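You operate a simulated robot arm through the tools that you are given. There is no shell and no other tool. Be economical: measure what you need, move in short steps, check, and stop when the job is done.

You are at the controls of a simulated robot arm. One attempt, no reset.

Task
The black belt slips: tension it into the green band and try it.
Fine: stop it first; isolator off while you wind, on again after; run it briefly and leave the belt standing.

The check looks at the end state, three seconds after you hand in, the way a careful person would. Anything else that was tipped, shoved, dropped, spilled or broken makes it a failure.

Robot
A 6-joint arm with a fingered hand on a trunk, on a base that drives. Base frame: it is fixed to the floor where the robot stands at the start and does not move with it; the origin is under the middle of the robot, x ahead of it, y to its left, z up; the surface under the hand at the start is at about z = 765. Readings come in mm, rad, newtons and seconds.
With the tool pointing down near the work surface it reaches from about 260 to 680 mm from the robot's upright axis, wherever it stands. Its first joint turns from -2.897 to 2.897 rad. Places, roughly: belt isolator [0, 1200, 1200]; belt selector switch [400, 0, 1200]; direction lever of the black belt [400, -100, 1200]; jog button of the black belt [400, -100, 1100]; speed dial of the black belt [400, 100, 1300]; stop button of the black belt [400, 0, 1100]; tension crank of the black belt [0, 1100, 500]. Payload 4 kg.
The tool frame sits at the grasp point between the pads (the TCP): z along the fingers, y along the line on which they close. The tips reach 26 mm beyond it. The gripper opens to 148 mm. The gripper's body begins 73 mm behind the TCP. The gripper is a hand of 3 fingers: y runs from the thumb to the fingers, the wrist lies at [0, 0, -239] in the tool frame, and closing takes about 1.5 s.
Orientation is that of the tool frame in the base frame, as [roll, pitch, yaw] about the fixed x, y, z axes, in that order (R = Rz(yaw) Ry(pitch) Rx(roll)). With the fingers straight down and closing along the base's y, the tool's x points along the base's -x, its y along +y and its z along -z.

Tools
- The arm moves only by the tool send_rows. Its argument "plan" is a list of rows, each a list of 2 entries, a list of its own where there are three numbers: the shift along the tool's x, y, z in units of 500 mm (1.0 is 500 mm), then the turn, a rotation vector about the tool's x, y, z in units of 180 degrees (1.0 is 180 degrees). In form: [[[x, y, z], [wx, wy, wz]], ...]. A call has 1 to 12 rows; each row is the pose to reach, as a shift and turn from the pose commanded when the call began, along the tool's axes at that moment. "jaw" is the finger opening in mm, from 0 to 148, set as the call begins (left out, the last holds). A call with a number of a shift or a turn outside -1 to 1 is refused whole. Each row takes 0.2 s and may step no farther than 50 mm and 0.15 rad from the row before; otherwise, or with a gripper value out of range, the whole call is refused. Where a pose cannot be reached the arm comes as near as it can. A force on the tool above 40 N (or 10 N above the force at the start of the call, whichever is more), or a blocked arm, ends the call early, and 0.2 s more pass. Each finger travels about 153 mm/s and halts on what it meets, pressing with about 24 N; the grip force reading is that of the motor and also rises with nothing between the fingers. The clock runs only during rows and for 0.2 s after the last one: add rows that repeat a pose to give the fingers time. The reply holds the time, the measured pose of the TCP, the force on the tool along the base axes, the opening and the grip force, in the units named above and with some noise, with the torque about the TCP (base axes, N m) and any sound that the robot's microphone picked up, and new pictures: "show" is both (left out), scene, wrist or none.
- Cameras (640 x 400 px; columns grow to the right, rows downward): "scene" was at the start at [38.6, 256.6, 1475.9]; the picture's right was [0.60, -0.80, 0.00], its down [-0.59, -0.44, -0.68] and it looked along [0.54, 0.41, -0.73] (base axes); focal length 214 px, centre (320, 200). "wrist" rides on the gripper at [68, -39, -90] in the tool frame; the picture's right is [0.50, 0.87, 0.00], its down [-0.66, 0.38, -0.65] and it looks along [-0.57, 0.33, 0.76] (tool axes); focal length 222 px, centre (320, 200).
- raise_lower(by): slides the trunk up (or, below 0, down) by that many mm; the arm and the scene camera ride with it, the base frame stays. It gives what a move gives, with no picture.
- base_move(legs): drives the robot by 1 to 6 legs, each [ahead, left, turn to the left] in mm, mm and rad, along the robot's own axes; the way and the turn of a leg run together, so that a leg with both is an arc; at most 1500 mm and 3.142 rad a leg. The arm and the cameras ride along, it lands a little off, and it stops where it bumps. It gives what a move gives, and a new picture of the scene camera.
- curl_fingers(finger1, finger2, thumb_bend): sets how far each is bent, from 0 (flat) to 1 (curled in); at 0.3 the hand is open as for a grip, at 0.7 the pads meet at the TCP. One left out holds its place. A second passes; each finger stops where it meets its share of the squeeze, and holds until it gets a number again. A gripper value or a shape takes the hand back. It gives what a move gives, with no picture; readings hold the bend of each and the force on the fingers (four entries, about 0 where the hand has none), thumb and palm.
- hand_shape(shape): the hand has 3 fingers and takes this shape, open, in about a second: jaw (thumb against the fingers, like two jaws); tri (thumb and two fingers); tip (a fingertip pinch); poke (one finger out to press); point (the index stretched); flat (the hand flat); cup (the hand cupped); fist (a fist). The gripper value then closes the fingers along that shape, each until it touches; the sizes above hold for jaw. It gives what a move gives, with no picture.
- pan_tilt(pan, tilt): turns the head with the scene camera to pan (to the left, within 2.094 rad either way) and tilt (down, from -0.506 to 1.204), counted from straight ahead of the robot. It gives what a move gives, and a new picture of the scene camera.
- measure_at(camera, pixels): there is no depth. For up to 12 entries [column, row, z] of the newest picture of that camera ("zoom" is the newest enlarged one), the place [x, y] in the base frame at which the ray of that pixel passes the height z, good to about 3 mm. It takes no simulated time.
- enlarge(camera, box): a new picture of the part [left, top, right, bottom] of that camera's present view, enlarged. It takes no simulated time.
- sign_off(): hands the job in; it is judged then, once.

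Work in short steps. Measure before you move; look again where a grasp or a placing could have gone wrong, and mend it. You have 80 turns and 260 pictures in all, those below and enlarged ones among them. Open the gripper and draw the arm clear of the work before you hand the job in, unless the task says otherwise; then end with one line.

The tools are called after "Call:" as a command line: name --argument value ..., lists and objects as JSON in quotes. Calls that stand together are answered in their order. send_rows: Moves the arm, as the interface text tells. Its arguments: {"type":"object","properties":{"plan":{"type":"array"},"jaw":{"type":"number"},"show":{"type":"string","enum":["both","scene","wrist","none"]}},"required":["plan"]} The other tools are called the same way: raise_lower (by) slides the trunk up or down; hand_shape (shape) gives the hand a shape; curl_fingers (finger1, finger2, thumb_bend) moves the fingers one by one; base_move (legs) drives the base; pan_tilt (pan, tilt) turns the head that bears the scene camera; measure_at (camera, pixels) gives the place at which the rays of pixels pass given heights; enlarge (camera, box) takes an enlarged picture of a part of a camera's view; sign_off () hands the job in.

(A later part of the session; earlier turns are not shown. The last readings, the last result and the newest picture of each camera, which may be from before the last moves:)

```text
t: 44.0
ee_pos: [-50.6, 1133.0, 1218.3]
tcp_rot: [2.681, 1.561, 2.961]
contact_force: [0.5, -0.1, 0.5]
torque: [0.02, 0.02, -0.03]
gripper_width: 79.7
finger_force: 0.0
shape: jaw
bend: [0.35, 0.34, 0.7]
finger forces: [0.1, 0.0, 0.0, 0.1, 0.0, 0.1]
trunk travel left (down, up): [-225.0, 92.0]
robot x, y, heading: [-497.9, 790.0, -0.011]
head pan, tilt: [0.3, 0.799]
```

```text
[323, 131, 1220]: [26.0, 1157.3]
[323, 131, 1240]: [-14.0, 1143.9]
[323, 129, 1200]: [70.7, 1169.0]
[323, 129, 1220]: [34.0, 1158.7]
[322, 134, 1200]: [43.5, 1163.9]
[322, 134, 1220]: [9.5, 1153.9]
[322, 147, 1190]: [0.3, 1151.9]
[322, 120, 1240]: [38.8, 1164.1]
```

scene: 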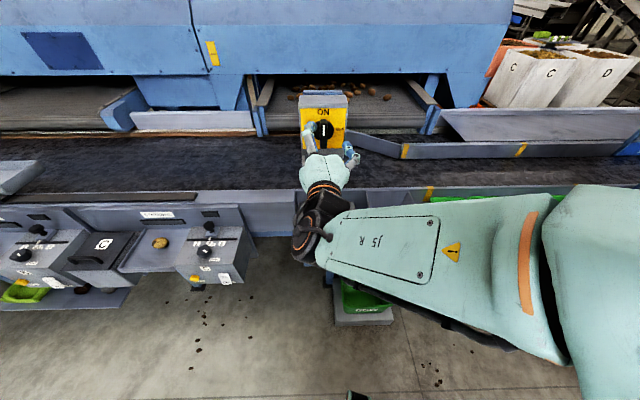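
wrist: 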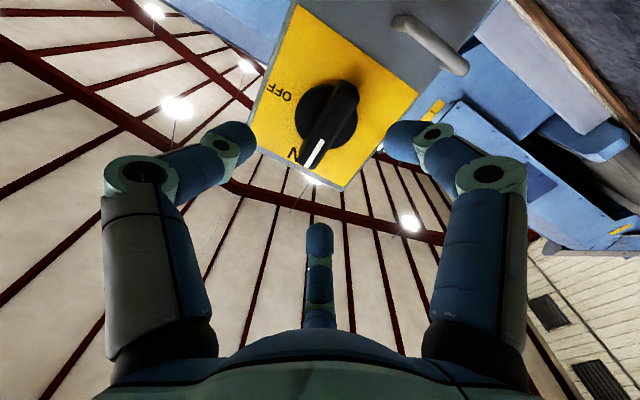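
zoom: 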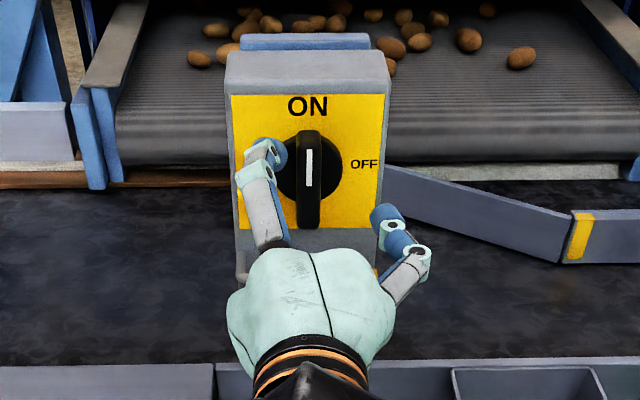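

Axis ≈ (13,1153,1210), bar protrudes ~40 mm. I advance 64 mm with an 8 mm drop, then close on the bar.

Call:
send_rows --plan '[[[0.0166, 0.002, 0.04], [0, 0, 0]], [[0.0166, 0.002, 0.08], [0, 0, 0]], [[0.0166, 0.002, 0.11], [0, 0, 0]], [[0.0166, 0.002, 0.129], [0, 0, 0]]]' --show "none"

Call:
send_rows --plan '[[[0, 0, 0], [0, 0, 0]], [[0, 0, 0], [0, 0, 0]], [[0, 0, 0], [0, 0, 0]], [[0, 0, 0], [0, 0, 0]], [[0, 0, 0], [0, 0, 0]], [[0, 0, 0], [0, 0, 0]]]' --jaw 0

```text
t: 45.0
ee_pos: [12.7, 1151.4, 1210.5]
tcp_rot: [2.695, 1.562, 2.976]
contact_force: [0.1, 0.2, -0.3]
torque: [0.0, 0.0, 0.03]
gripper_width: 80.0
finger_force: 0.2
shape: jaw
bend: [0.35, 0.34, 0.7]
finger forces: [0.0, 0.0, 0.0, 0.0, 0.0, 0.1]
trunk travel left (down, up): [-225.0, 92.0]
robot x, y, heading: [-501.1, 789.0, -0.006]
head pan, tilt: [0.3, 0.799]
```

```text
t: 46.4
ee_pos: [12.2, 1149.5, 1209.4]
tcp_rot: [2.623, 1.561, 2.9]
contact_force: [-4.6, -6.2, -3.8]
torque: [-0.03, 0.12, -0.35]
gripper_width: 10.6
finger_force: 24.3
shape: jaw
bend: [0.77, 0.77, 0.7]
finger forces: [15.6, 15.2, 0.1, 0.0, 34.4, 0.0]
trunk travel left (down, up): [-225.0, 92.0]
robot x, y, heading: [-498.3, 791.2, -0.007]
head pan, tilt: [0.3, 0.799]
```

scene: 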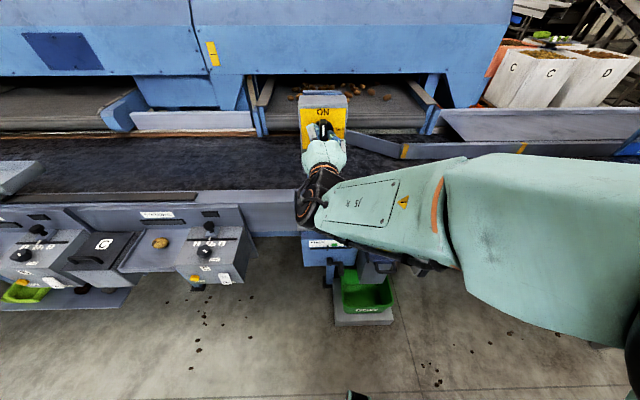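
wrist: 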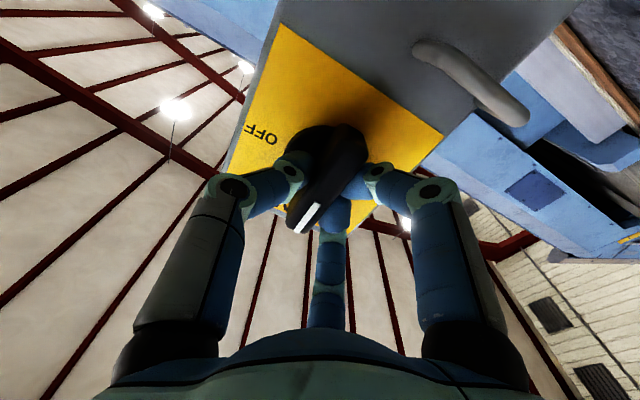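

Bar gripped (forces 15/15/34 N). I roll the tool +90° about its z (clockwise facing the switch), first half first.

Call:
send_rows --plan '[[[0, 0, 0], [0, 0, 0.04]], [[0, 0, 0], [0, 0, 0.08]], [[0, 0, 0], [0, 0, 0.12]], [[0, 0, 0], [0, 0, 0.16]], [[0, 0, 0], [0, 0, 0.2]], [[0, 0, 0], [0, 0, 0.24]]]' --show "wrist"

```text
t: 47.8
ee_pos: [11.4, 1151.2, 1208.9]
tcp_rot: [1.578, 0.81, 1.857]
contact_force: [-5.1, -5.5, -0.5]
torque: [-0.18, 0.21, -0.3]
gripper_width: 9.6
finger_force: 23.9
shape: jaw
bend: [0.77, 0.77, 0.7]
finger forces: [17.9, 14.7, 0.0, 0.0, 34.6, 0.0]
trunk travel left (down, up): [-225.0, 92.0]
robot x, y, heading: [-492.4, 791.9, -0.006]
head pan, tilt: [0.3, 0.799]
```

wrist: 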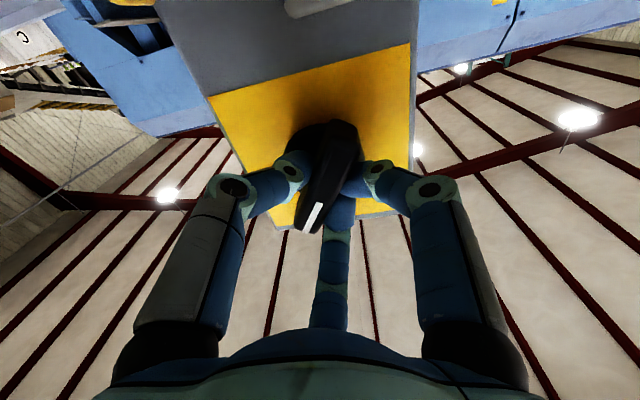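

The knob is turning with the hand. I finish the 90°.

Call:
send_rows --plan '[[[0, 0, 0], [0, 0, 0.04]], [[0, 0, 0], [0, 0, 0.08]], [[0, 0, 0], [0, 0, 0.12]], [[0, 0, 0], [0, 0, 0.16]], [[0, 0, 0], [0, 0, 0.2]], [[0, 0, 0], [0, 0, 0.24]], [[0, 0, 0], [0, 0, 0.265]], [[0, 0, 0], [0, 0, 0.265]]]'

```text
t: 49.6
ee_pos: [10.8, 1152.2, 1207.4]
tcp_rot: [1.577, -0.022, 1.85]
contact_force: [-9.5, 0.4, -3.7]
torque: [-0.08, 0.44, 0.1]
gripper_width: 9.6
finger_force: 23.9
shape: jaw
bend: [0.77, 0.77, 0.7]
finger forces: [17.8, 16.4, 0.0, 0.0, 35.3, 0.0]
trunk travel left (down, up): [-225.0, 92.0]
robot x, y, heading: [-498.8, 791.0, -0.011]
head pan, tilt: [0.3, 0.799]
```

scene: 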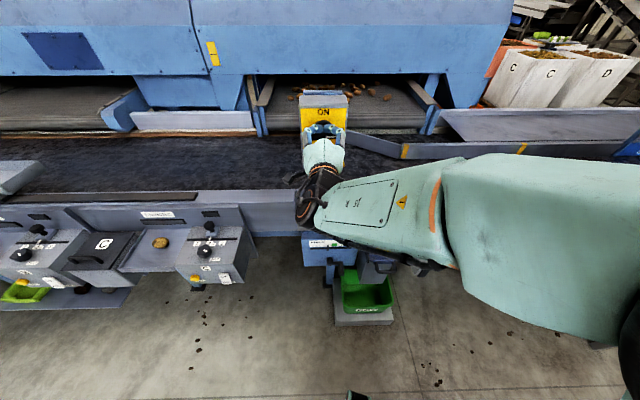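
wrist: 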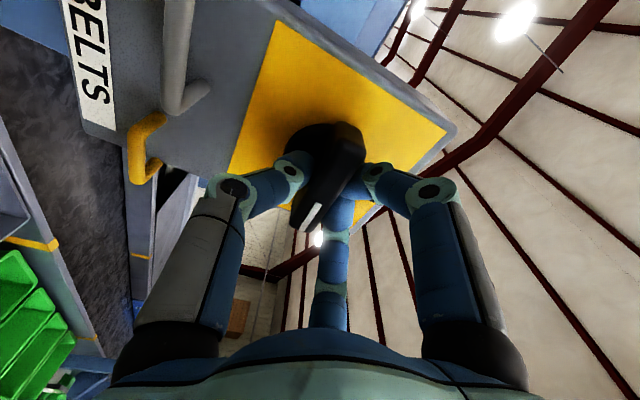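

Rolled to 90°. I open, retreat 100 mm and inspect the switch.

Call:
send_rows --plan '[[[0, 0, 0], [0, 0, 0]], [[0, 0, 0], [0, 0, 0]], [[0, 0, 0], [0, 0, 0]], [[0, 0, 0], [0, 0, 0]], [[0, 0, -0.08], [0, 0, 0]], [[0, 0, -0.16], [0, 0, 0]], [[0, 0, -0.24], [0, 0, 0]]]' --jaw 80

Call:
enlarge --camera "scene" --box '[282, 80, 362, 180]'

```text
t: 51.2
ee_pos: [-102.5, 1120.0, 1212.9]
tcp_rot: [1.579, -0.021, 1.853]
contact_force: [-0.5, 0.4, 0.6]
torque: [0.01, 0.02, 0.05]
gripper_width: 79.6
finger_force: 0.2
shape: jaw
bend: [0.35, 0.35, 0.7]
finger forces: [0.1, 0.0, 0.1, 0.1, 0.1, 0.0]
trunk travel left (down, up): [-225.0, 92.0]
robot x, y, heading: [-498.7, 787.2, -0.01]
head pan, tilt: [0.3, 0.799]
```

scene: 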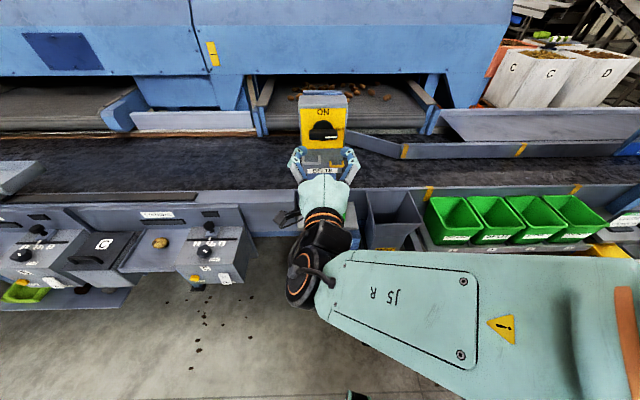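
wrist: 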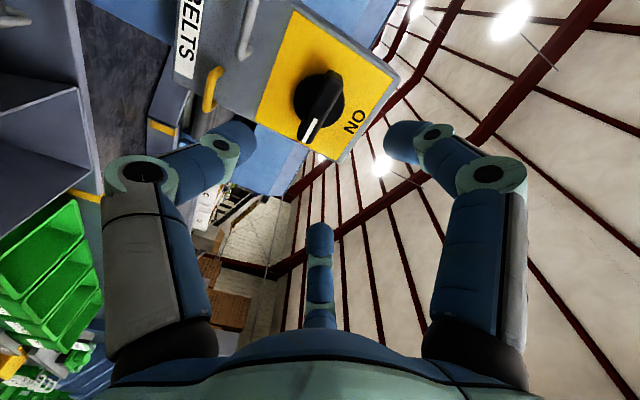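

```text
4.00 times, centred on (322, 130) of scene
```

zoom: 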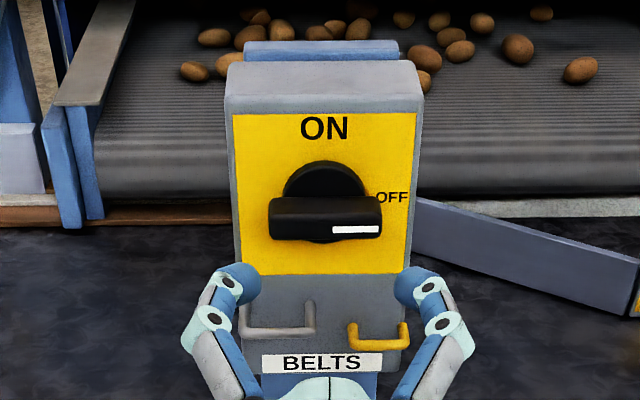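

Isolator is OFF. Now I back off and look for the tension crank below (around (0,1100,500)).

Call:
base_move --legs '[[-350, 0, 0]]'

Call:
pan_tilt --pan 0.5 --tilt 0.95

```text
t: 53.5
ee_pos: [-455.0, 1123.7, 1211.7]
tcp_rot: [1.578, -0.021, 1.851]
contact_force: [-0.1, 0.7, 0.4]
torque: [0.0, 0.03, 0.01]
gripper_width: 79.6
finger_force: 0.0
shape: jaw
bend: [0.35, 0.35, 0.7]
finger forces: [0.0, 0.1, 0.0, 0.0, 0.1, 0.1]
trunk travel left (down, up): [-225.0, 92.0]
robot x, y, heading: [-852.5, 790.4, -0.01]
head pan, tilt: [0.3, 0.799]
```

scene: 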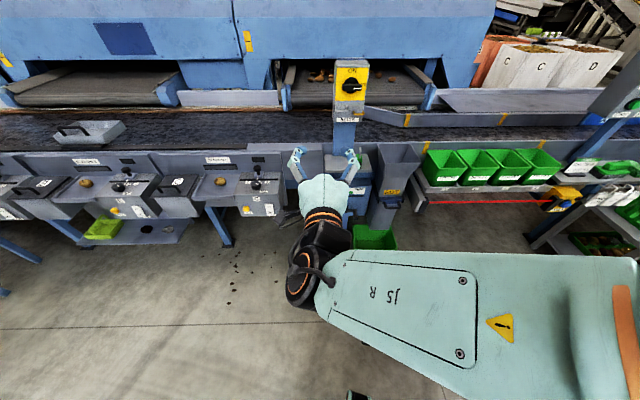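

```text
t: 54.2
ee_pos: [-454.9, 1122.5, 1212.7]
tcp_rot: [1.578, -0.018, 1.852]
contact_force: [0.0, 0.5, -0.2]
torque: [0.0, 0.0, -0.01]
gripper_width: 79.6
finger_force: 0.1
shape: jaw
bend: [0.35, 0.35, 0.7]
finger forces: [0.0, 0.0, 0.0, 0.1, 0.0, 0.0]
trunk travel left (down, up): [-225.0, 92.0]
robot x, y, heading: [-843.2, 794.6, -0.01]
head pan, tilt: [0.499, 0.949]
```

scene: 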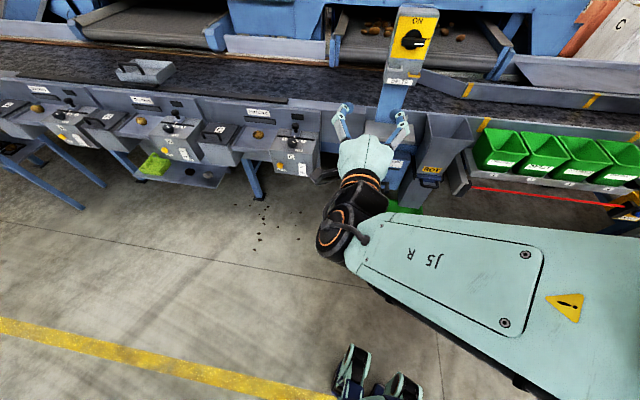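

The hand hides the area under the isolator post; I shift the base 300 mm left to see past it.

Call:
base_move --legs '[[0, 300, 0]]'

Call:
enlarge --camera "scene" --box '[400, 80, 540, 230]'

```text
t: 57.5
ee_pos: [-451.7, 1425.5, 1212.2]
tcp_rot: [1.576, -0.019, 1.851]
contact_force: [-0.6, -0.1, 0.2]
torque: [-0.03, 0.03, -0.01]
gripper_width: 79.6
finger_force: 0.0
shape: jaw
bend: [0.35, 0.35, 0.7]
finger forces: [0.0, 0.0, 0.1, 0.0, 0.0, 0.0]
trunk travel left (down, up): [-225.0, 92.0]
robot x, y, heading: [-847.4, 1095.4, -0.008]
head pan, tilt: [0.499, 0.949]
```

scene: 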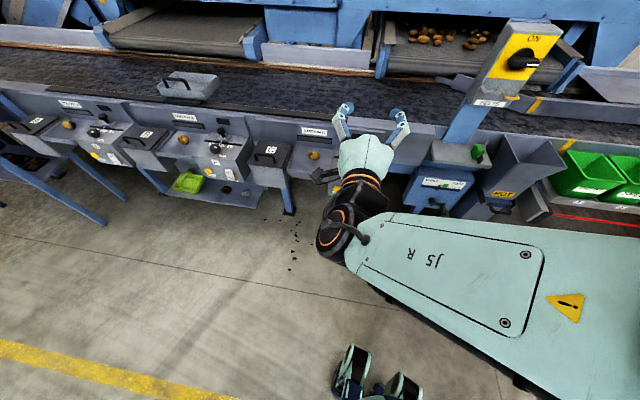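

```text
2.67 times, centred on (470, 155) of scene
```

zoom: 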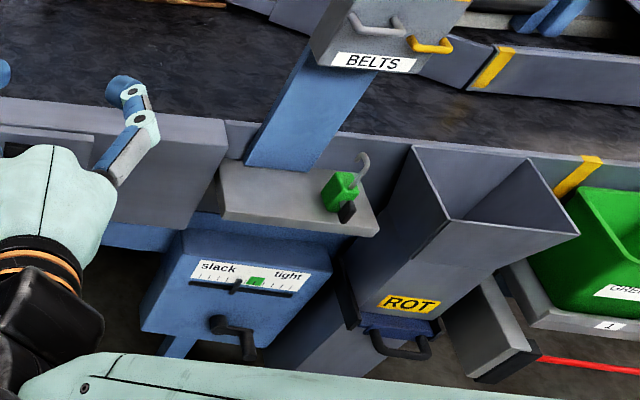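

Found: blue box with slack–tight scale (pointer left of the green band) and a black crank. I lower the trunk by 225 and look from lower with less tilt.

Call:
raise_lower --by -224

Call:
pan_tilt --pan 0.1 --tilt 0.85

```text
t: 59.8
ee_pos: [-451.5, 1425.8, 987.6]
tcp_rot: [1.579, -0.019, 1.852]
contact_force: [1.2, -0.4, 0.7]
torque: [0.02, 0.01, -0.01]
gripper_width: 79.9
finger_force: 0.1
shape: jaw
bend: [0.35, 0.35, 0.7]
finger forces: [0.1, 0.1, 0.1, 0.0, 0.0, 0.0]
trunk travel left (down, up): [-1.0, 316.0]
robot x, y, heading: [-845.5, 1095.6, -0.008]
head pan, tilt: [0.499, 0.949]
```

```text
t: 60.7
ee_pos: [-453.1, 1425.7, 989.3]
tcp_rot: [1.577, -0.02, 1.851]
contact_force: [0.3, 0.0, 0.0]
torque: [-0.01, 0.01, -0.04]
gripper_width: 79.7
finger_force: 0.1
shape: jaw
bend: [0.35, 0.35, 0.7]
finger forces: [0.1, 0.0, 0.1, 0.0, 0.0, 0.0]
trunk travel left (down, up): [-1.0, 316.0]
robot x, y, heading: [-851.4, 1095.1, -0.004]
head pan, tilt: [0.099, 0.85]
```

scene: 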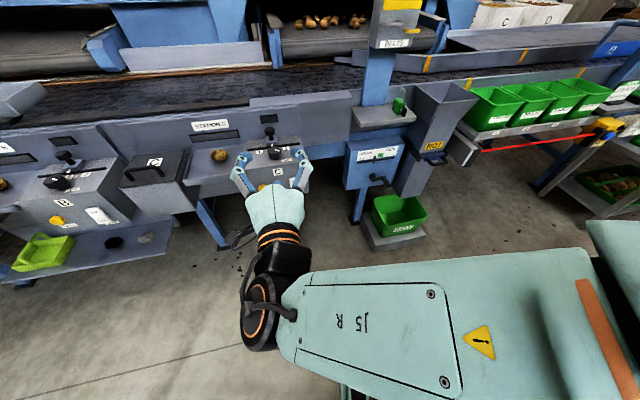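

The crank and gauge are clear at ~(378,170). I zoom and measure.

Call:
enlarge --camera "scene" --box '[340, 130, 420, 220]'

Call:
measure_at --camera "scene" --pixels '[[320, 200, 600], [320, 200, 400], [375, 180, 560], [375, 180, 500], [375, 180, 460], [388, 184, 500], [347, 190, 450], [398, 191, 450]]'

```text
4.44 times, centred on (380, 175) of scene
```

zoom: 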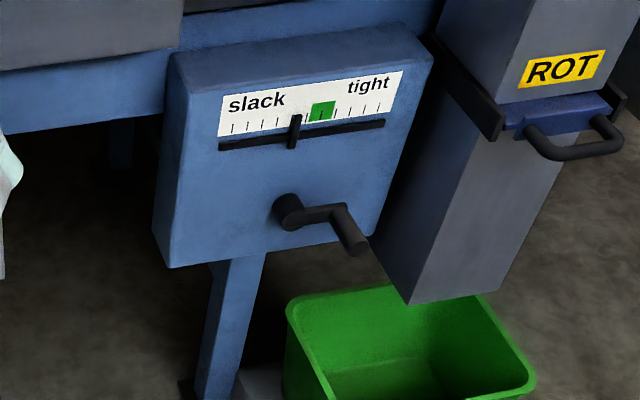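

```text
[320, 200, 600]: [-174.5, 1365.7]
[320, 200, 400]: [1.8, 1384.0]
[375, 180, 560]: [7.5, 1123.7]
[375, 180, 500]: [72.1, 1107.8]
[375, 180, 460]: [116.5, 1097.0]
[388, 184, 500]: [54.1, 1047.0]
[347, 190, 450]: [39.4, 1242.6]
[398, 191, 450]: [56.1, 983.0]
```

Crank hub ≈ scene (373,177), arm pointing right, grip protruding outward at (386–389,178–186). I lower the hand in free space to z≈510 while extending it a little, watching for reach limits.

Call:
measure_at --camera "scene" --pixels '[[357.5, 163, 590], [394.6, 157, 590], [372.8, 177.3, 530], [372.8, 177.3, 490], [388.6, 185.8, 530], [388.6, 185.8, 490], [385.6, 178.4, 530], [385.6, 178.4, 490], [374.3, 162, 590], [380, 159, 600]]'

Call:
send_rows --plan '[[[0, -0.0872, 0.02], [0, 0, 0]], [[0, -0.1745, 0.04], [0, 0, 0]], [[0, -0.2618, 0.06], [0, 0, 0]], [[0, -0.349, 0.08], [0, 0, 0]], [[0, -0.4363, 0.1], [0, 0, 0]], [[0, -0.5236, 0.12], [0, 0, 0]], [[0, -0.611, 0.14], [0, 0, 0]], [[0, -0.698, 0.16], [0, 0, 0]], [[0, -0.7854, 0.18], [0, 0, 0]], [[0, -0.8727, 0.2], [0, 0, 0]], [[0, -0.96, 0.22], [0, 0, 0]], [[0, -0.96, 0.22], [0, 0, 0]]]'

```text
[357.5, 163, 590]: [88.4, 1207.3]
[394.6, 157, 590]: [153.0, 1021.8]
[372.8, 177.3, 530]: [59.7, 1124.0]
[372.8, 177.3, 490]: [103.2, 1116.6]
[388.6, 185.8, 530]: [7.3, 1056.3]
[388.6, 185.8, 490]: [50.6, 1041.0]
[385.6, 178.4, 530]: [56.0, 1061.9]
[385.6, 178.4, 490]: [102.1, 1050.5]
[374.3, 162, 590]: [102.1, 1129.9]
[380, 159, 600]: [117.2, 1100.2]
```

```text
t: 63.3
ee_pos: [-349.7, 1466.3, 506.6]
tcp_rot: [1.578, -0.007, 1.85]
contact_force: [-0.1, 0.1, 0.2]
torque: [0.01, -0.04, 0.04]
gripper_width: 79.8
finger_force: 0.2
shape: jaw
bend: [0.35, 0.35, 0.7]
finger forces: [0.1, 0.0, 0.0, 0.1, 0.1, 0.0]
out of reach, approached as far as the arm can: row 9, 10, 11
trunk travel left (down, up): [-1.0, 316.0]
robot x, y, heading: [-846.7, 1098.0, -0.009]
head pan, tilt: [0.099, 0.85]
```

scene: 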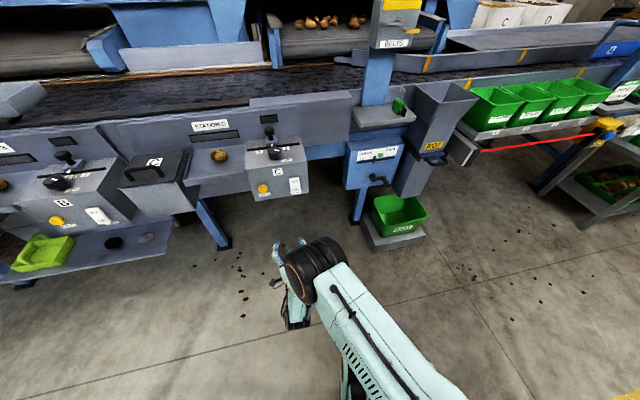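
wrist: 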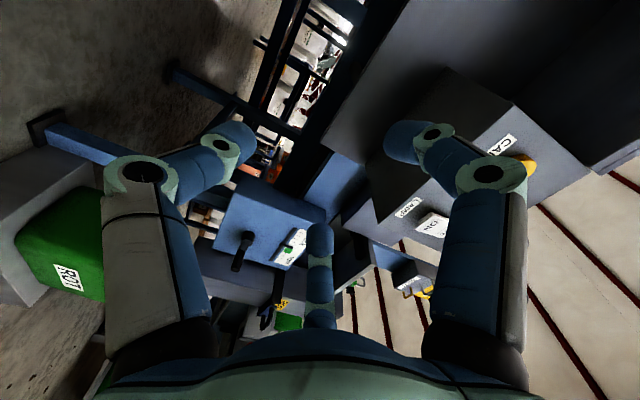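

Height 507 is reachable, and the wrist camera sees the gauge/crank at (245,245). I zoom both views to triangulate.

Call:
enlarge --camera "wrist" --box '[200, 180, 340, 290]'

Call:
enlarge --camera "scene" --box '[340, 130, 420, 220]'

```text
3.64 times, centred on (270, 235) of wrist
```

zoom: 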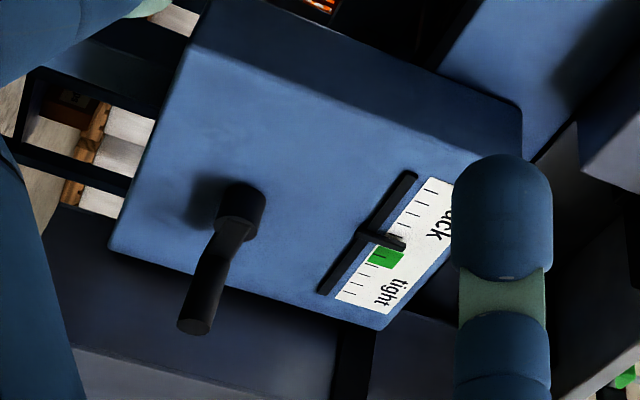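

```text
4.44 times, centred on (380, 175) of scene
```

zoom: 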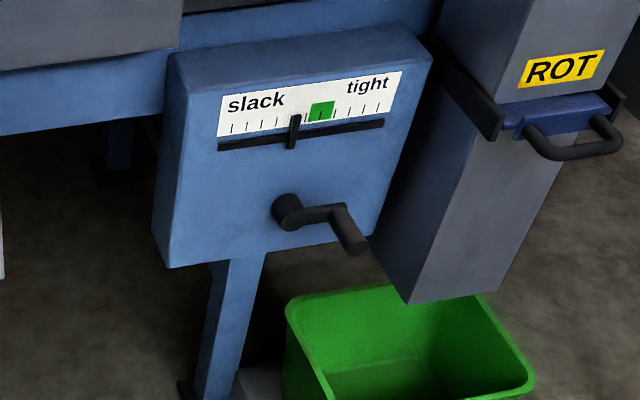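

Call:
measure_at --camera "wrist" --pixels '[[248, 236.4, 510], [248, 236.4, 540], [235.7, 269.3, 510], [235.7, 269.3, 540], [235.7, 269.3, 500], [248, 236.4, 520], [283, 249, 580], [283, 249, 600]]'

Call:
measure_at --camera "scene" --pixels '[[372.8, 177.3, 510], [372.8, 177.3, 540], [388.6, 185.8, 510], [388.6, 185.8, 540], [388.6, 185.8, 500], [372.8, 177.3, 520], [374, 160, 580], [374, 160, 600]]'

```text
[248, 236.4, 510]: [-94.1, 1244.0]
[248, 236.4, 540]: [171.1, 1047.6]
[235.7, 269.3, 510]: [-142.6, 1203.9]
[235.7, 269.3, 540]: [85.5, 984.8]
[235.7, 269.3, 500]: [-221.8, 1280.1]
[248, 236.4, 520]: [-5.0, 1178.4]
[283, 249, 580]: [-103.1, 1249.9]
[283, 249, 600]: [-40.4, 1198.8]
```

```text
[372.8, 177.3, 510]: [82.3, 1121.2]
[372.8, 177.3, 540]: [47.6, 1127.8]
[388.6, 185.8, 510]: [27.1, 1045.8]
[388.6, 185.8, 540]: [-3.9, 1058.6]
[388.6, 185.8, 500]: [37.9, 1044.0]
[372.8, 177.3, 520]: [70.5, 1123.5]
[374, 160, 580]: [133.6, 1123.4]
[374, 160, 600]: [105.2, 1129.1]
```

Hub ≈ (62,1127,528), handle tip ≈ (7,1057,530): radius ≈50–55 mm, grip protrudes ~70 mm along the outward normal. I test, in free air, that the arm can cover the circle (z 475–585, ±55 sideways) with the TCP drawn 57 mm nearer.

Call:
send_rows --plan '[[[0, -0.03, -0.07], [0, 0, 0]], [[0, -0.064, -0.114], [0, 0, 0]], [[0.09, 0.0, -0.114], [0, 0, 0]], [[0.11, 0.07, -0.114], [0, 0, 0]], [[0.05, 0.14, -0.114], [0, 0, 0]], [[-0.04, 0.14, -0.114], [0, 0, 0]], [[-0.11, 0.08, -0.114], [0, 0, 0]], [[-0.11, 0.0, -0.114], [0, 0, 0]], [[-0.05, -0.06, -0.114], [0, 0, 0]], [[0.0, 0.0, -0.114], [0, 0, 0]], [[0.0, 0.04, -0.114], [0, 0, 0]]]' --show "none"

```text
refused: row 3 steps farther than a row can; nothing moved
```

Call:
send_rows --plan '[[[0, -0.03, -0.07], [0, 0, 0]], [[0, -0.064, -0.114], [0, 0, 0]], [[0.06, -0.02, -0.114], [0, 0, 0]], [[0.11, 0.04, -0.114], [0, 0, 0]], [[0.07, 0.12, -0.114], [0, 0, 0]], [[0.0, 0.14, -0.114], [0, 0, 0]], [[-0.07, 0.12, -0.114], [0, 0, 0]], [[-0.11, 0.04, -0.114], [0, 0, 0]], [[-0.07, -0.03, -0.114], [0, 0, 0]], [[0.0, 0.0, -0.114], [0, 0, 0]], [[0.0, 0.04, -0.114], [0, 0, 0]]]' --show "none"

```text
t: 65.7
ee_pos: [-387.2, 1468.5, 532.1]
tcp_rot: [1.578, 0.016, 1.85]
contact_force: [0.8, -0.5, -0.7]
torque: [0.0, 0.0, 0.01]
gripper_width: 80.1
finger_force: 0.1
shape: jaw
bend: [0.34, 0.34, 0.7]
finger forces: [0.0, 0.0, 0.0, 0.1, 0.1, 0.0]
out of reach, approached as far as the arm can: row 1, 2, 3, 4, 5, 6, 7, 8, 9, 10, 11
trunk travel left (down, up): [-1.0, 316.0]
robot x, y, heading: [-847.3, 1093.8, -0.007]
head pan, tilt: [0.099, 0.85]
```

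The limits always push toward more left, so I test the same circle with the TCP ~110 mm further to the robot's left.

Call:
send_rows --plan '[[[0.09, 0, 0.0], [0, 0, 0]], [[0.18, 0, 0.03], [0, 0, 0]], [[0.24, 0, 0.05], [0, 0, 0]], [[0.3, -0.06, 0.05], [0, 0, 0]], [[0.24, -0.1, 0.05], [0, 0, 0]], [[0.17, -0.06, 0.05], [0, 0, 0]], [[0.14, 0.02, 0.05], [0, 0, 0]], [[0.17, 0.08, 0.05], [0, 0, 0]], [[0.24, 0.11, 0.05], [0, 0, 0]], [[0.3, 0.07, 0.05], [0, 0, 0]], [[0.24, 0.0, 0.05], [0, 0, 0]]]' --show "none"

```text
t: 68.1
ee_pos: [-398.4, 1591.2, 533.8]
tcp_rot: [1.577, -0.021, 1.853]
contact_force: [-0.5, 0.5, 0.0]
torque: [-0.01, 0.01, 0.0]
gripper_width: 79.8
finger_force: 0.0
shape: jaw
bend: [0.34, 0.34, 0.7]
finger forces: [0.0, 0.1, 0.0, 0.0, 0.1, 0.0]
trunk travel left (down, up): [-1.0, 316.0]
robot x, y, heading: [-847.7, 1097.4, -0.014]
head pan, tilt: [0.099, 0.85]
```

Full circle reachable with the TCP at relative (449,494). I drive the base so that centre lies in front of the crank, ~100 mm short.

Call:
base_move --legs '[[0, -507, 0], [308, 0, 0]]'

Call:
send_rows --plan '[[[0, 0, 0], [0, 0, 0]]]' --show "wrist"

```text
t: 74.6
ee_pos: [-89.1, 1092.3, 533.5]
tcp_rot: [1.577, -0.019, 1.847]
contact_force: [-0.1, -0.2, -0.7]
torque: [-0.02, 0.0, 0.01]
gripper_width: 80.0
finger_force: 0.1
shape: jaw
bend: [0.34, 0.34, 0.7]
finger forces: [0.1, 0.0, 0.0, 0.1, 0.1, 0.0]
trunk travel left (down, up): [-1.0, 316.0]
robot x, y, heading: [-541.0, 599.8, -0.013]
head pan, tilt: [0.099, 0.85]
```

scene: 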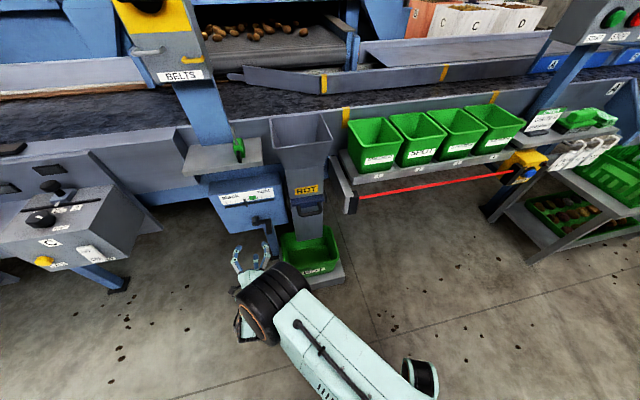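

```text
t: 75.0
ee_pos: [-88.3, 1092.6, 533.2]
tcp_rot: [1.578, -0.02, 1.847]
contact_force: [0.8, 1.0, -0.3]
torque: [-0.01, 0.02, -0.02]
gripper_width: 79.8
finger_force: 0.0
shape: jaw
bend: [0.34, 0.34, 0.7]
finger forces: [0.0, 0.0, 0.1, 0.0, 0.0, 0.0]
trunk travel left (down, up): [-1.0, 316.0]
robot x, y, heading: [-541.4, 599.8, -0.017]
head pan, tilt: [0.099, 0.85]
```

wrist: 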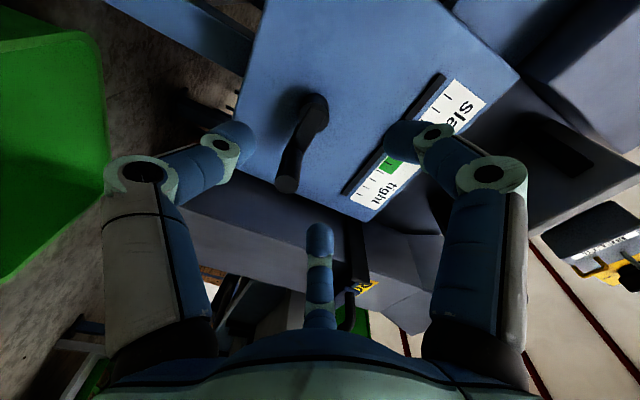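

Crank seen at wrist (286,184)/(314,105). I zoom the scene and triangulate again near the grasp.

Call:
enlarge --camera "scene" --box '[205, 160, 305, 290]'

Call:
enlarge --camera "wrist" --box '[220, 60, 380, 220]'

```text
3.08 times, centred on (255, 225) of scene
```

zoom: 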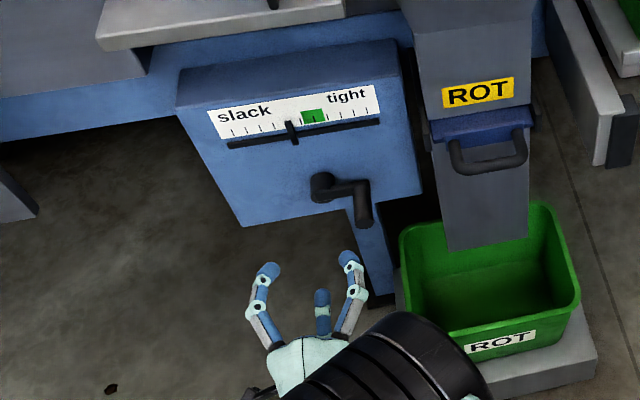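

```text
2.50 times, centred on (300, 140) of wrist
```

zoom: 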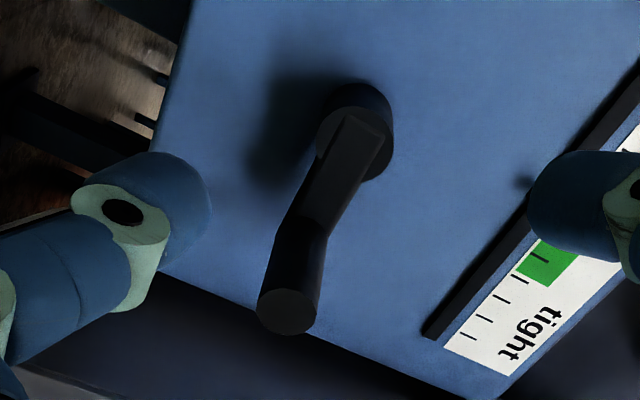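

Call:
measure_at --camera "wrist" --pixels '[[286.8, 184.8, 525], [286.8, 184.8, 540], [294, 146, 525], [294, 146, 540], [314, 108, 525], [314, 108, 540]]'

Call:
measure_at --camera "scene" --pixels '[[269.9, 232.1, 525], [269.9, 232.1, 540], [255, 221, 525], [255, 221, 540], [232, 209, 590], [276, 201, 590]]'

```text
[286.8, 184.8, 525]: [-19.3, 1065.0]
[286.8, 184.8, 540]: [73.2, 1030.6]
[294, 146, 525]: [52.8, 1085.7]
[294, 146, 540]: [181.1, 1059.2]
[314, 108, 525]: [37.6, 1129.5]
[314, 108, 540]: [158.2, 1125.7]
```

```text
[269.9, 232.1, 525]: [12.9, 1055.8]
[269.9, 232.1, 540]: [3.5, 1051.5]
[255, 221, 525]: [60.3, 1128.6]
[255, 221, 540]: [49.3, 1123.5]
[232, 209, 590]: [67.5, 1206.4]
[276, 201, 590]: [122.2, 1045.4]
```

Tip ≈ (10,1054,530), hub ≈ (58,1128,528), R ≈ 56. I move sideways 64 mm and advance 100 mm so the TCP is 16 mm past the handle tip.

Call:
send_rows --plan '[[[-0.064, -0.006, 0], [0, 0, 0]], [[-0.128, -0.006, 0], [0, 0, 0]], [[-0.128, -0.006, 0.06], [0, 0, 0]], [[-0.128, -0.006, 0.12], [0, 0, 0]], [[-0.128, -0.006, 0.17], [0, 0, 0]], [[-0.128, -0.006, 0.2], [0, 0, 0]], [[-0.128, -0.006, 0.2], [0, 0, 0]]]'

```text
t: 76.6
ee_pos: [24.4, 1059.0, 528.0]
tcp_rot: [1.579, -0.02, 1.845]
contact_force: [-0.3, -0.6, 1.1]
torque: [-0.01, 0.01, -0.03]
gripper_width: 79.8
finger_force: 0.1
shape: jaw
bend: [0.34, 0.34, 0.7]
finger forces: [0.0, 0.0, 0.0, 0.1, 0.0, 0.0]
trunk travel left (down, up): [-1.0, 316.0]
robot x, y, heading: [-540.5, 599.3, -0.011]
head pan, tilt: [0.099, 0.85]
```

scene: 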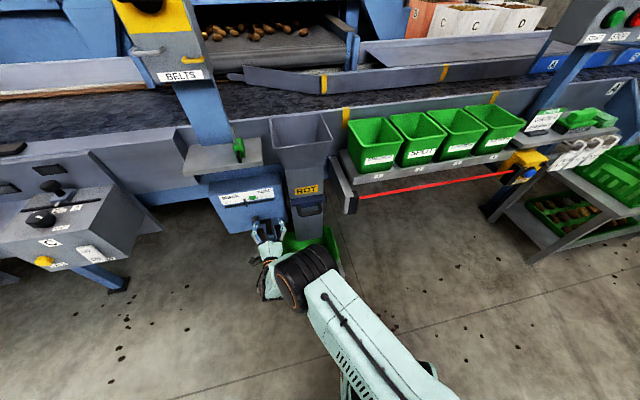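
wrist: 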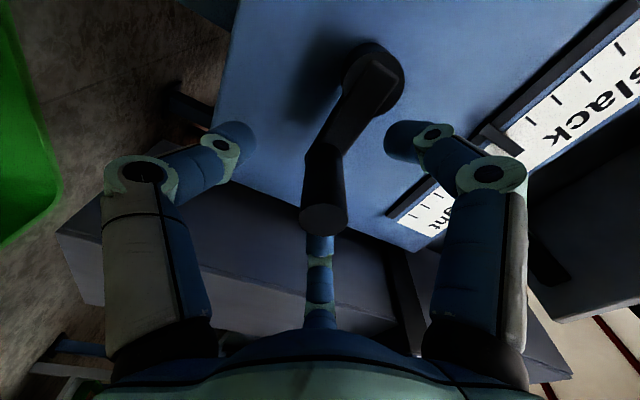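

The handle end at (323,215) is centred between the fingers. I close on it.

Call:
send_rows --plan '[[[0, 0, 0], [0, 0, 0]], [[0, 0, 0], [0, 0, 0]], [[0, 0, 0], [0, 0, 0]], [[0, 0, 0], [0, 0, 0]], [[0, 0, 0], [0, 0, 0]], [[0, 0, 0], [0, 0, 0]]]' --jaw 0 --show "wrist"

Call:
enlarge --camera "scene" --box '[215, 170, 295, 270]'

```text
t: 78.0
ee_pos: [24.0, 1057.5, 528.9]
tcp_rot: [1.577, -0.019, 1.847]
contact_force: [5.7, -0.6, -1.0]
torque: [-0.02, 0.02, 0.01]
gripper_width: 17.5
finger_force: 23.8
shape: jaw
bend: [0.75, 0.73, 0.7]
finger forces: [21.2, 20.4, 0.0, 0.1, 21.6, 0.0]
trunk travel left (down, up): [-1.0, 316.0]
robot x, y, heading: [-538.7, 600.7, -0.011]
head pan, tilt: [0.099, 0.85]
```

wrist: 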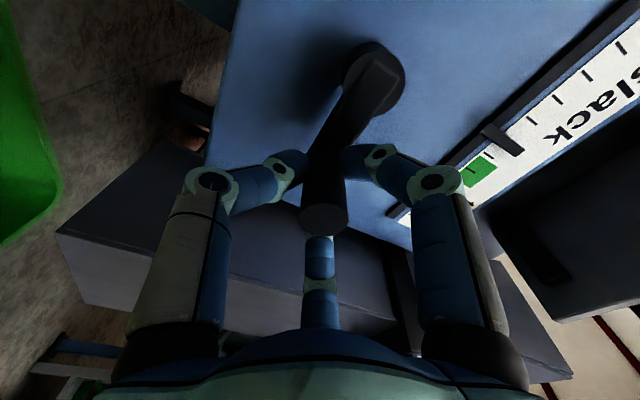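

```text
4.00 times, centred on (255, 220) of scene
```

zoom: 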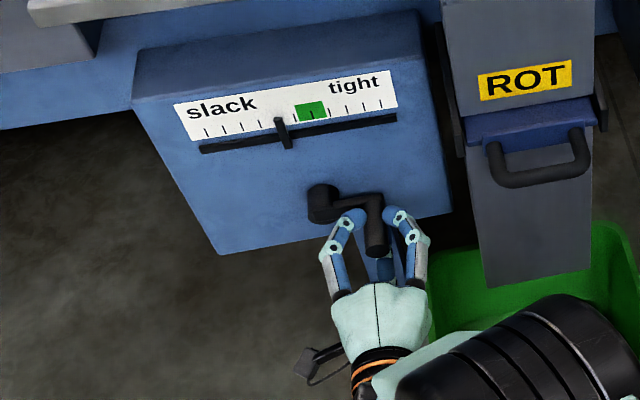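

Handle held by three fingers (~21 N each); pointer is ~1.3 ticks left of the green band's middle. I turn clockwise (down first) 45° around R=56, orientation fixed.

Call:
send_rows --plan '[[[0.0038, -0.029, 0], [0, 0, 0]], [[0.015, -0.056, 0], [0, 0, 0]], [[0.0328, -0.0792, 0], [0, 0, 0]]]' --show "none"

Call:
enlarge --camera "scene" --box '[215, 170, 295, 270]'

```text
t: 78.8
ee_pos: [19.5, 1075.6, 487.5]
tcp_rot: [1.579, -0.02, 1.847]
contact_force: [3.7, 3.9, 4.3]
torque: [0.04, -0.04, 0.08]
gripper_width: 15.3
finger_force: 24.0
shape: jaw
bend: [0.75, 0.73, 0.71]
finger forces: [22.6, 16.8, 0.0, 0.0, 17.0, 0.0]
trunk travel left (down, up): [-1.0, 316.0]
robot x, y, heading: [-539.3, 600.2, -0.014]
head pan, tilt: [0.099, 0.85]
```

```text
4.00 times, centred on (255, 220) of scene
```

zoom: 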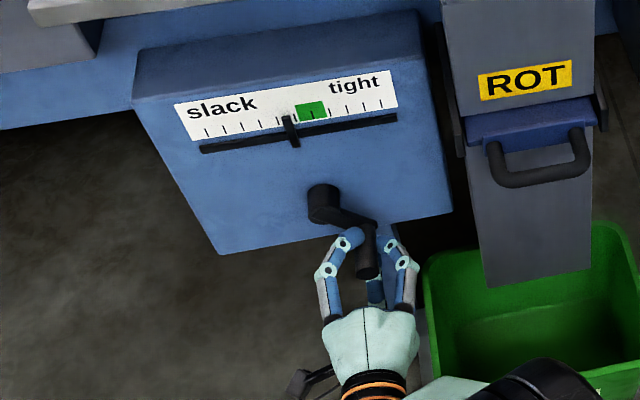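

Pointer moved ~8 px right for 45°, correct direction with low forces; about 135° more is needed. I go on another 90°.

Call:
send_rows --plan '[[[0.0232, -0.0178, 0], [0, 0, 0]], [[0.0502, -0.029, 0], [0, 0, 0]], [[0.0792, -0.0328, 0], [0, 0, 0]], [[0.1082, -0.029, 0], [0, 0, 0]], [[0.1352, -0.0178, 0], [0, 0, 0]], [[0.1584, 0, 0], [0, 0, 0]]]' --show "none"

Call:
enlarge --camera "scene" --box '[215, 170, 295, 270]'

```text
t: 80.2
ee_pos: [1.0, 1147.6, 488.8]
tcp_rot: [1.578, -0.022, 1.843]
contact_force: [25.7, -21.5, 6.2]
torque: [0.51, 0.72, 0.11]
gripper_width: 10.6
finger_force: 23.3
shape: jaw
bend: [0.74, 0.74, 0.72]
finger forces: [51.6, 0.1, 0.0, 0.0, 0.1, 0.0]
trunk travel left (down, up): [-1.0, 316.0]
robot x, y, heading: [-539.9, 598.6, -0.012]
head pan, tilt: [0.099, 0.85]
```

```text
4.00 times, centred on (255, 220) of scene
```

zoom: 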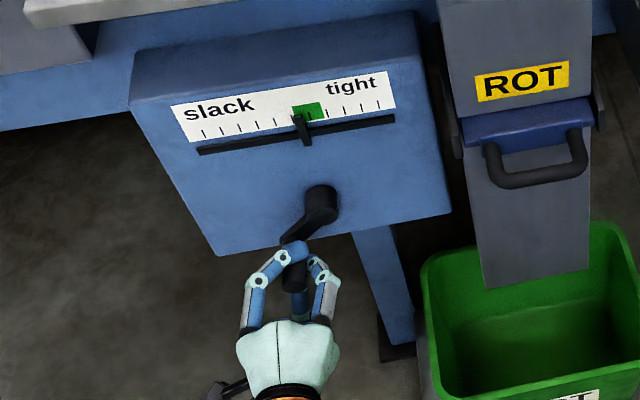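

Pointer is now at the left edge of green (top at ~(297,117)); the grip has shifted, only one finger bears (51 N). I open and look at the wrist to recentre.

Call:
send_rows --plan '[[[0, 0, 0], [0, 0, 0]], [[0, 0, 0], [0, 0, 0]], [[0, 0, 0], [0, 0, 0]], [[0, 0, 0], [0, 0, 0]]]' --jaw 80

Call:
enlarge --camera "scene" --box '[215, 170, 295, 270]'

```text
t: 81.2
ee_pos: [-4.4, 1152.1, 491.2]
tcp_rot: [1.579, -0.019, 1.849]
contact_force: [0.0, 0.4, -0.4]
torque: [0.01, -0.02, -0.03]
gripper_width: 79.7
finger_force: 0.0
shape: jaw
bend: [0.35, 0.35, 0.7]
finger forces: [0.0, 0.6, 0.1, 0.1, 0.0, 0.0]
trunk travel left (down, up): [-1.0, 316.0]
robot x, y, heading: [-540.3, 598.5, -0.014]
head pan, tilt: [0.099, 0.85]
```

scene: 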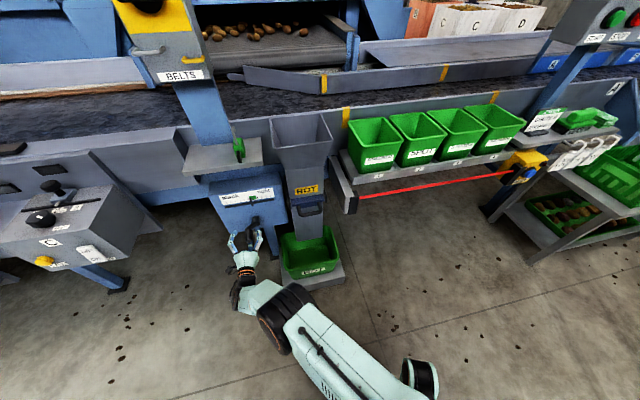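
wrist: 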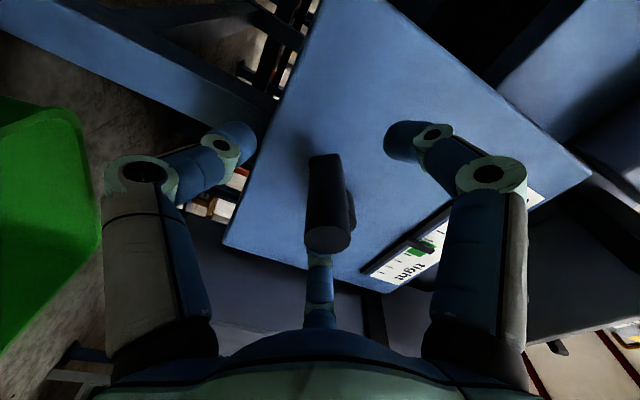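

```text
4.00 times, centred on (255, 220) of scene
```

zoom: 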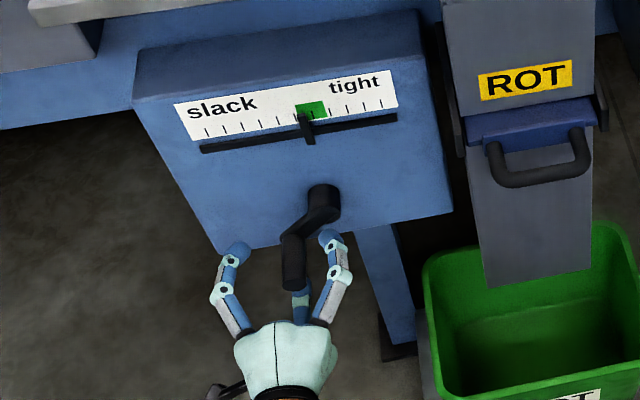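

Pointer is just inside the green (stem ~303, band 297–327, middle 312); ~45° more centres it. I recentre slightly (4 mm right, 4 up, 6 back), and close.

Call:
send_rows --plan '[[[-0.008, 0.008, -0.012], [0, 0, 0]], [[-0.008, 0.008, -0.012], [0, 0, 0]], [[-0.008, 0.008, -0.012], [0, 0, 0]], [[-0.008, 0.008, -0.012], [0, 0, 0]], [[-0.008, 0.008, -0.012], [0, 0, 0]], [[-0.008, 0.008, -0.012], [0, 0, 0]]]' --jaw 0 --show "wrist"

```text
t: 82.6
ee_pos: [-7.5, 1145.0, 492.7]
tcp_rot: [1.577, -0.019, 1.846]
contact_force: [7.3, 4.3, -1.9]
torque: [-0.02, 0.08, 0.05]
gripper_width: 14.5
finger_force: 24.0
shape: jaw
bend: [0.73, 0.75, 0.7]
finger forces: [20.5, 19.9, 0.0, 0.1, 21.4, 0.1]
trunk travel left (down, up): [-1.0, 316.0]
robot x, y, heading: [-539.8, 600.8, -0.015]
head pan, tilt: [0.099, 0.85]
```

wrist: 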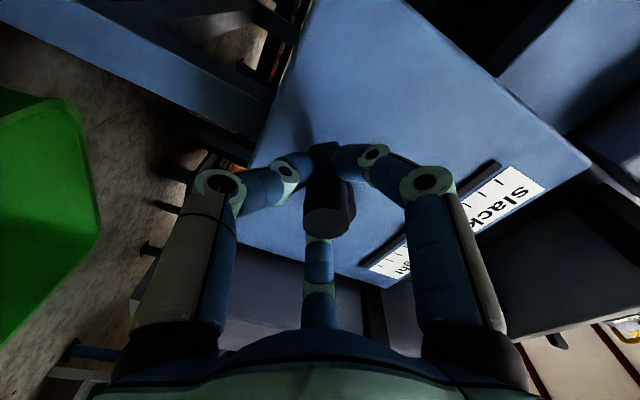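

Balanced grip. I turn ~40° further clockwise.

Call:
send_rows --plan '[[[0.0174, 0.0223, 0], [0, 0, 0]], [[0.0276, 0.047, 0], [0, 0, 0]], [[0.0307, 0.0645, 0], [0, 0, 0]]]' --show "none"

Call:
enlarge --camera "scene" --box '[215, 170, 295, 270]'

```text
t: 83.4
ee_pos: [-10.2, 1162.2, 524.1]
tcp_rot: [1.579, -0.019, 1.851]
contact_force: [4.7, 16.4, -8.0]
torque: [0.12, 0.28, 0.29]
gripper_width: 13.3
finger_force: 24.1
shape: jaw
bend: [0.73, 0.75, 0.7]
finger forces: [16.4, 22.0, 0.0, 0.0, 32.1, 0.1]
trunk travel left (down, up): [-1.0, 316.0]
robot x, y, heading: [-540.5, 601.0, -0.011]
head pan, tilt: [0.099, 0.85]
```

```text
4.00 times, centred on (255, 220) of scene
```

zoom: 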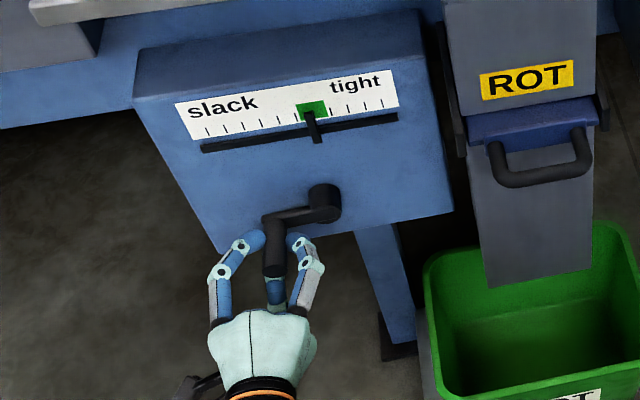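

Pointer is now practically in the middle of the green. I open, retreat straight back, and check it stays.

Call:
send_rows --plan '[[[0, 0, 0], [0, 0, 0]], [[0, 0, 0], [0, 0, 0]], [[0, 0, 0], [0, 0, 0]], [[0, 0, -0.08], [0, 0, 0]], [[0, 0, -0.16], [0, 0, 0]], [[0, 0, -0.24], [0, 0, 0]], [[0, 0, -0.3], [0, 0, 0]]]' --jaw 80

Call:
enlarge --camera "scene" --box '[230, 180, 290, 240]'

```text
t: 85.0
ee_pos: [-154.5, 1117.8, 526.7]
tcp_rot: [1.579, -0.02, 1.846]
contact_force: [0.7, 0.0, -0.2]
torque: [0.03, 0.0, -0.02]
gripper_width: 79.6
finger_force: 0.0
shape: jaw
bend: [0.35, 0.34, 0.7]
finger forces: [0.1, 0.0, 0.0, 0.0, 0.0, 0.1]
trunk travel left (down, up): [-1.0, 316.0]
robot x, y, heading: [-542.8, 601.6, -0.008]
head pan, tilt: [0.099, 0.85]
```

scene: 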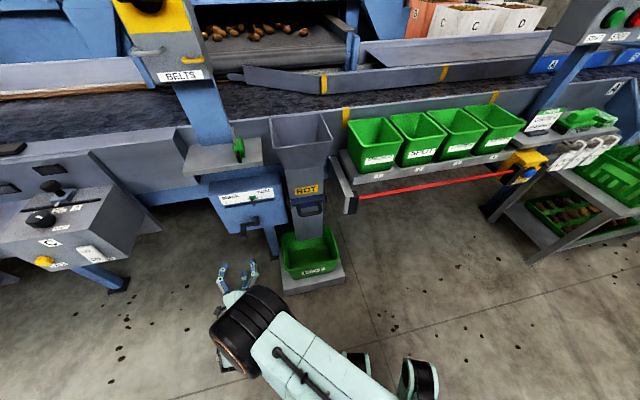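
wrist: 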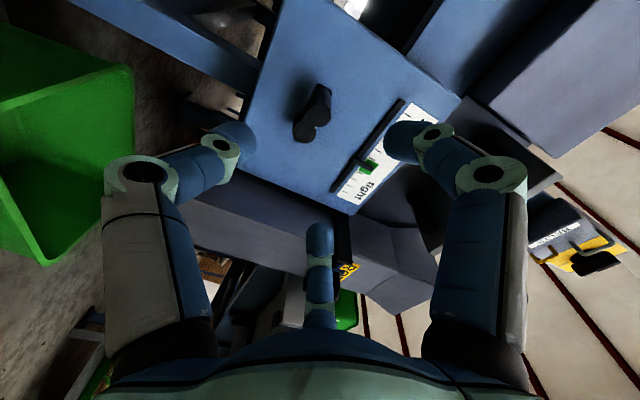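

```text
6.67 times, centred on (260, 210) of scene
```

zoom: 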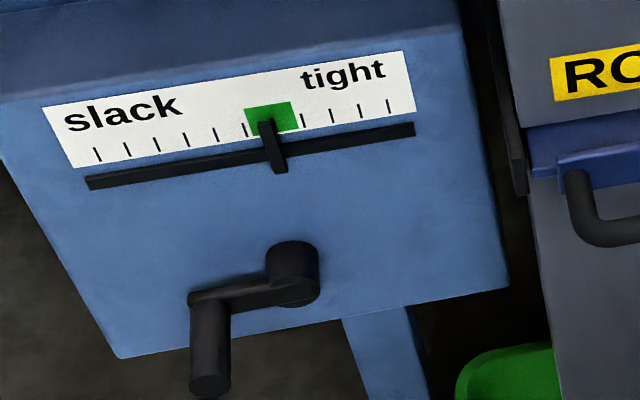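

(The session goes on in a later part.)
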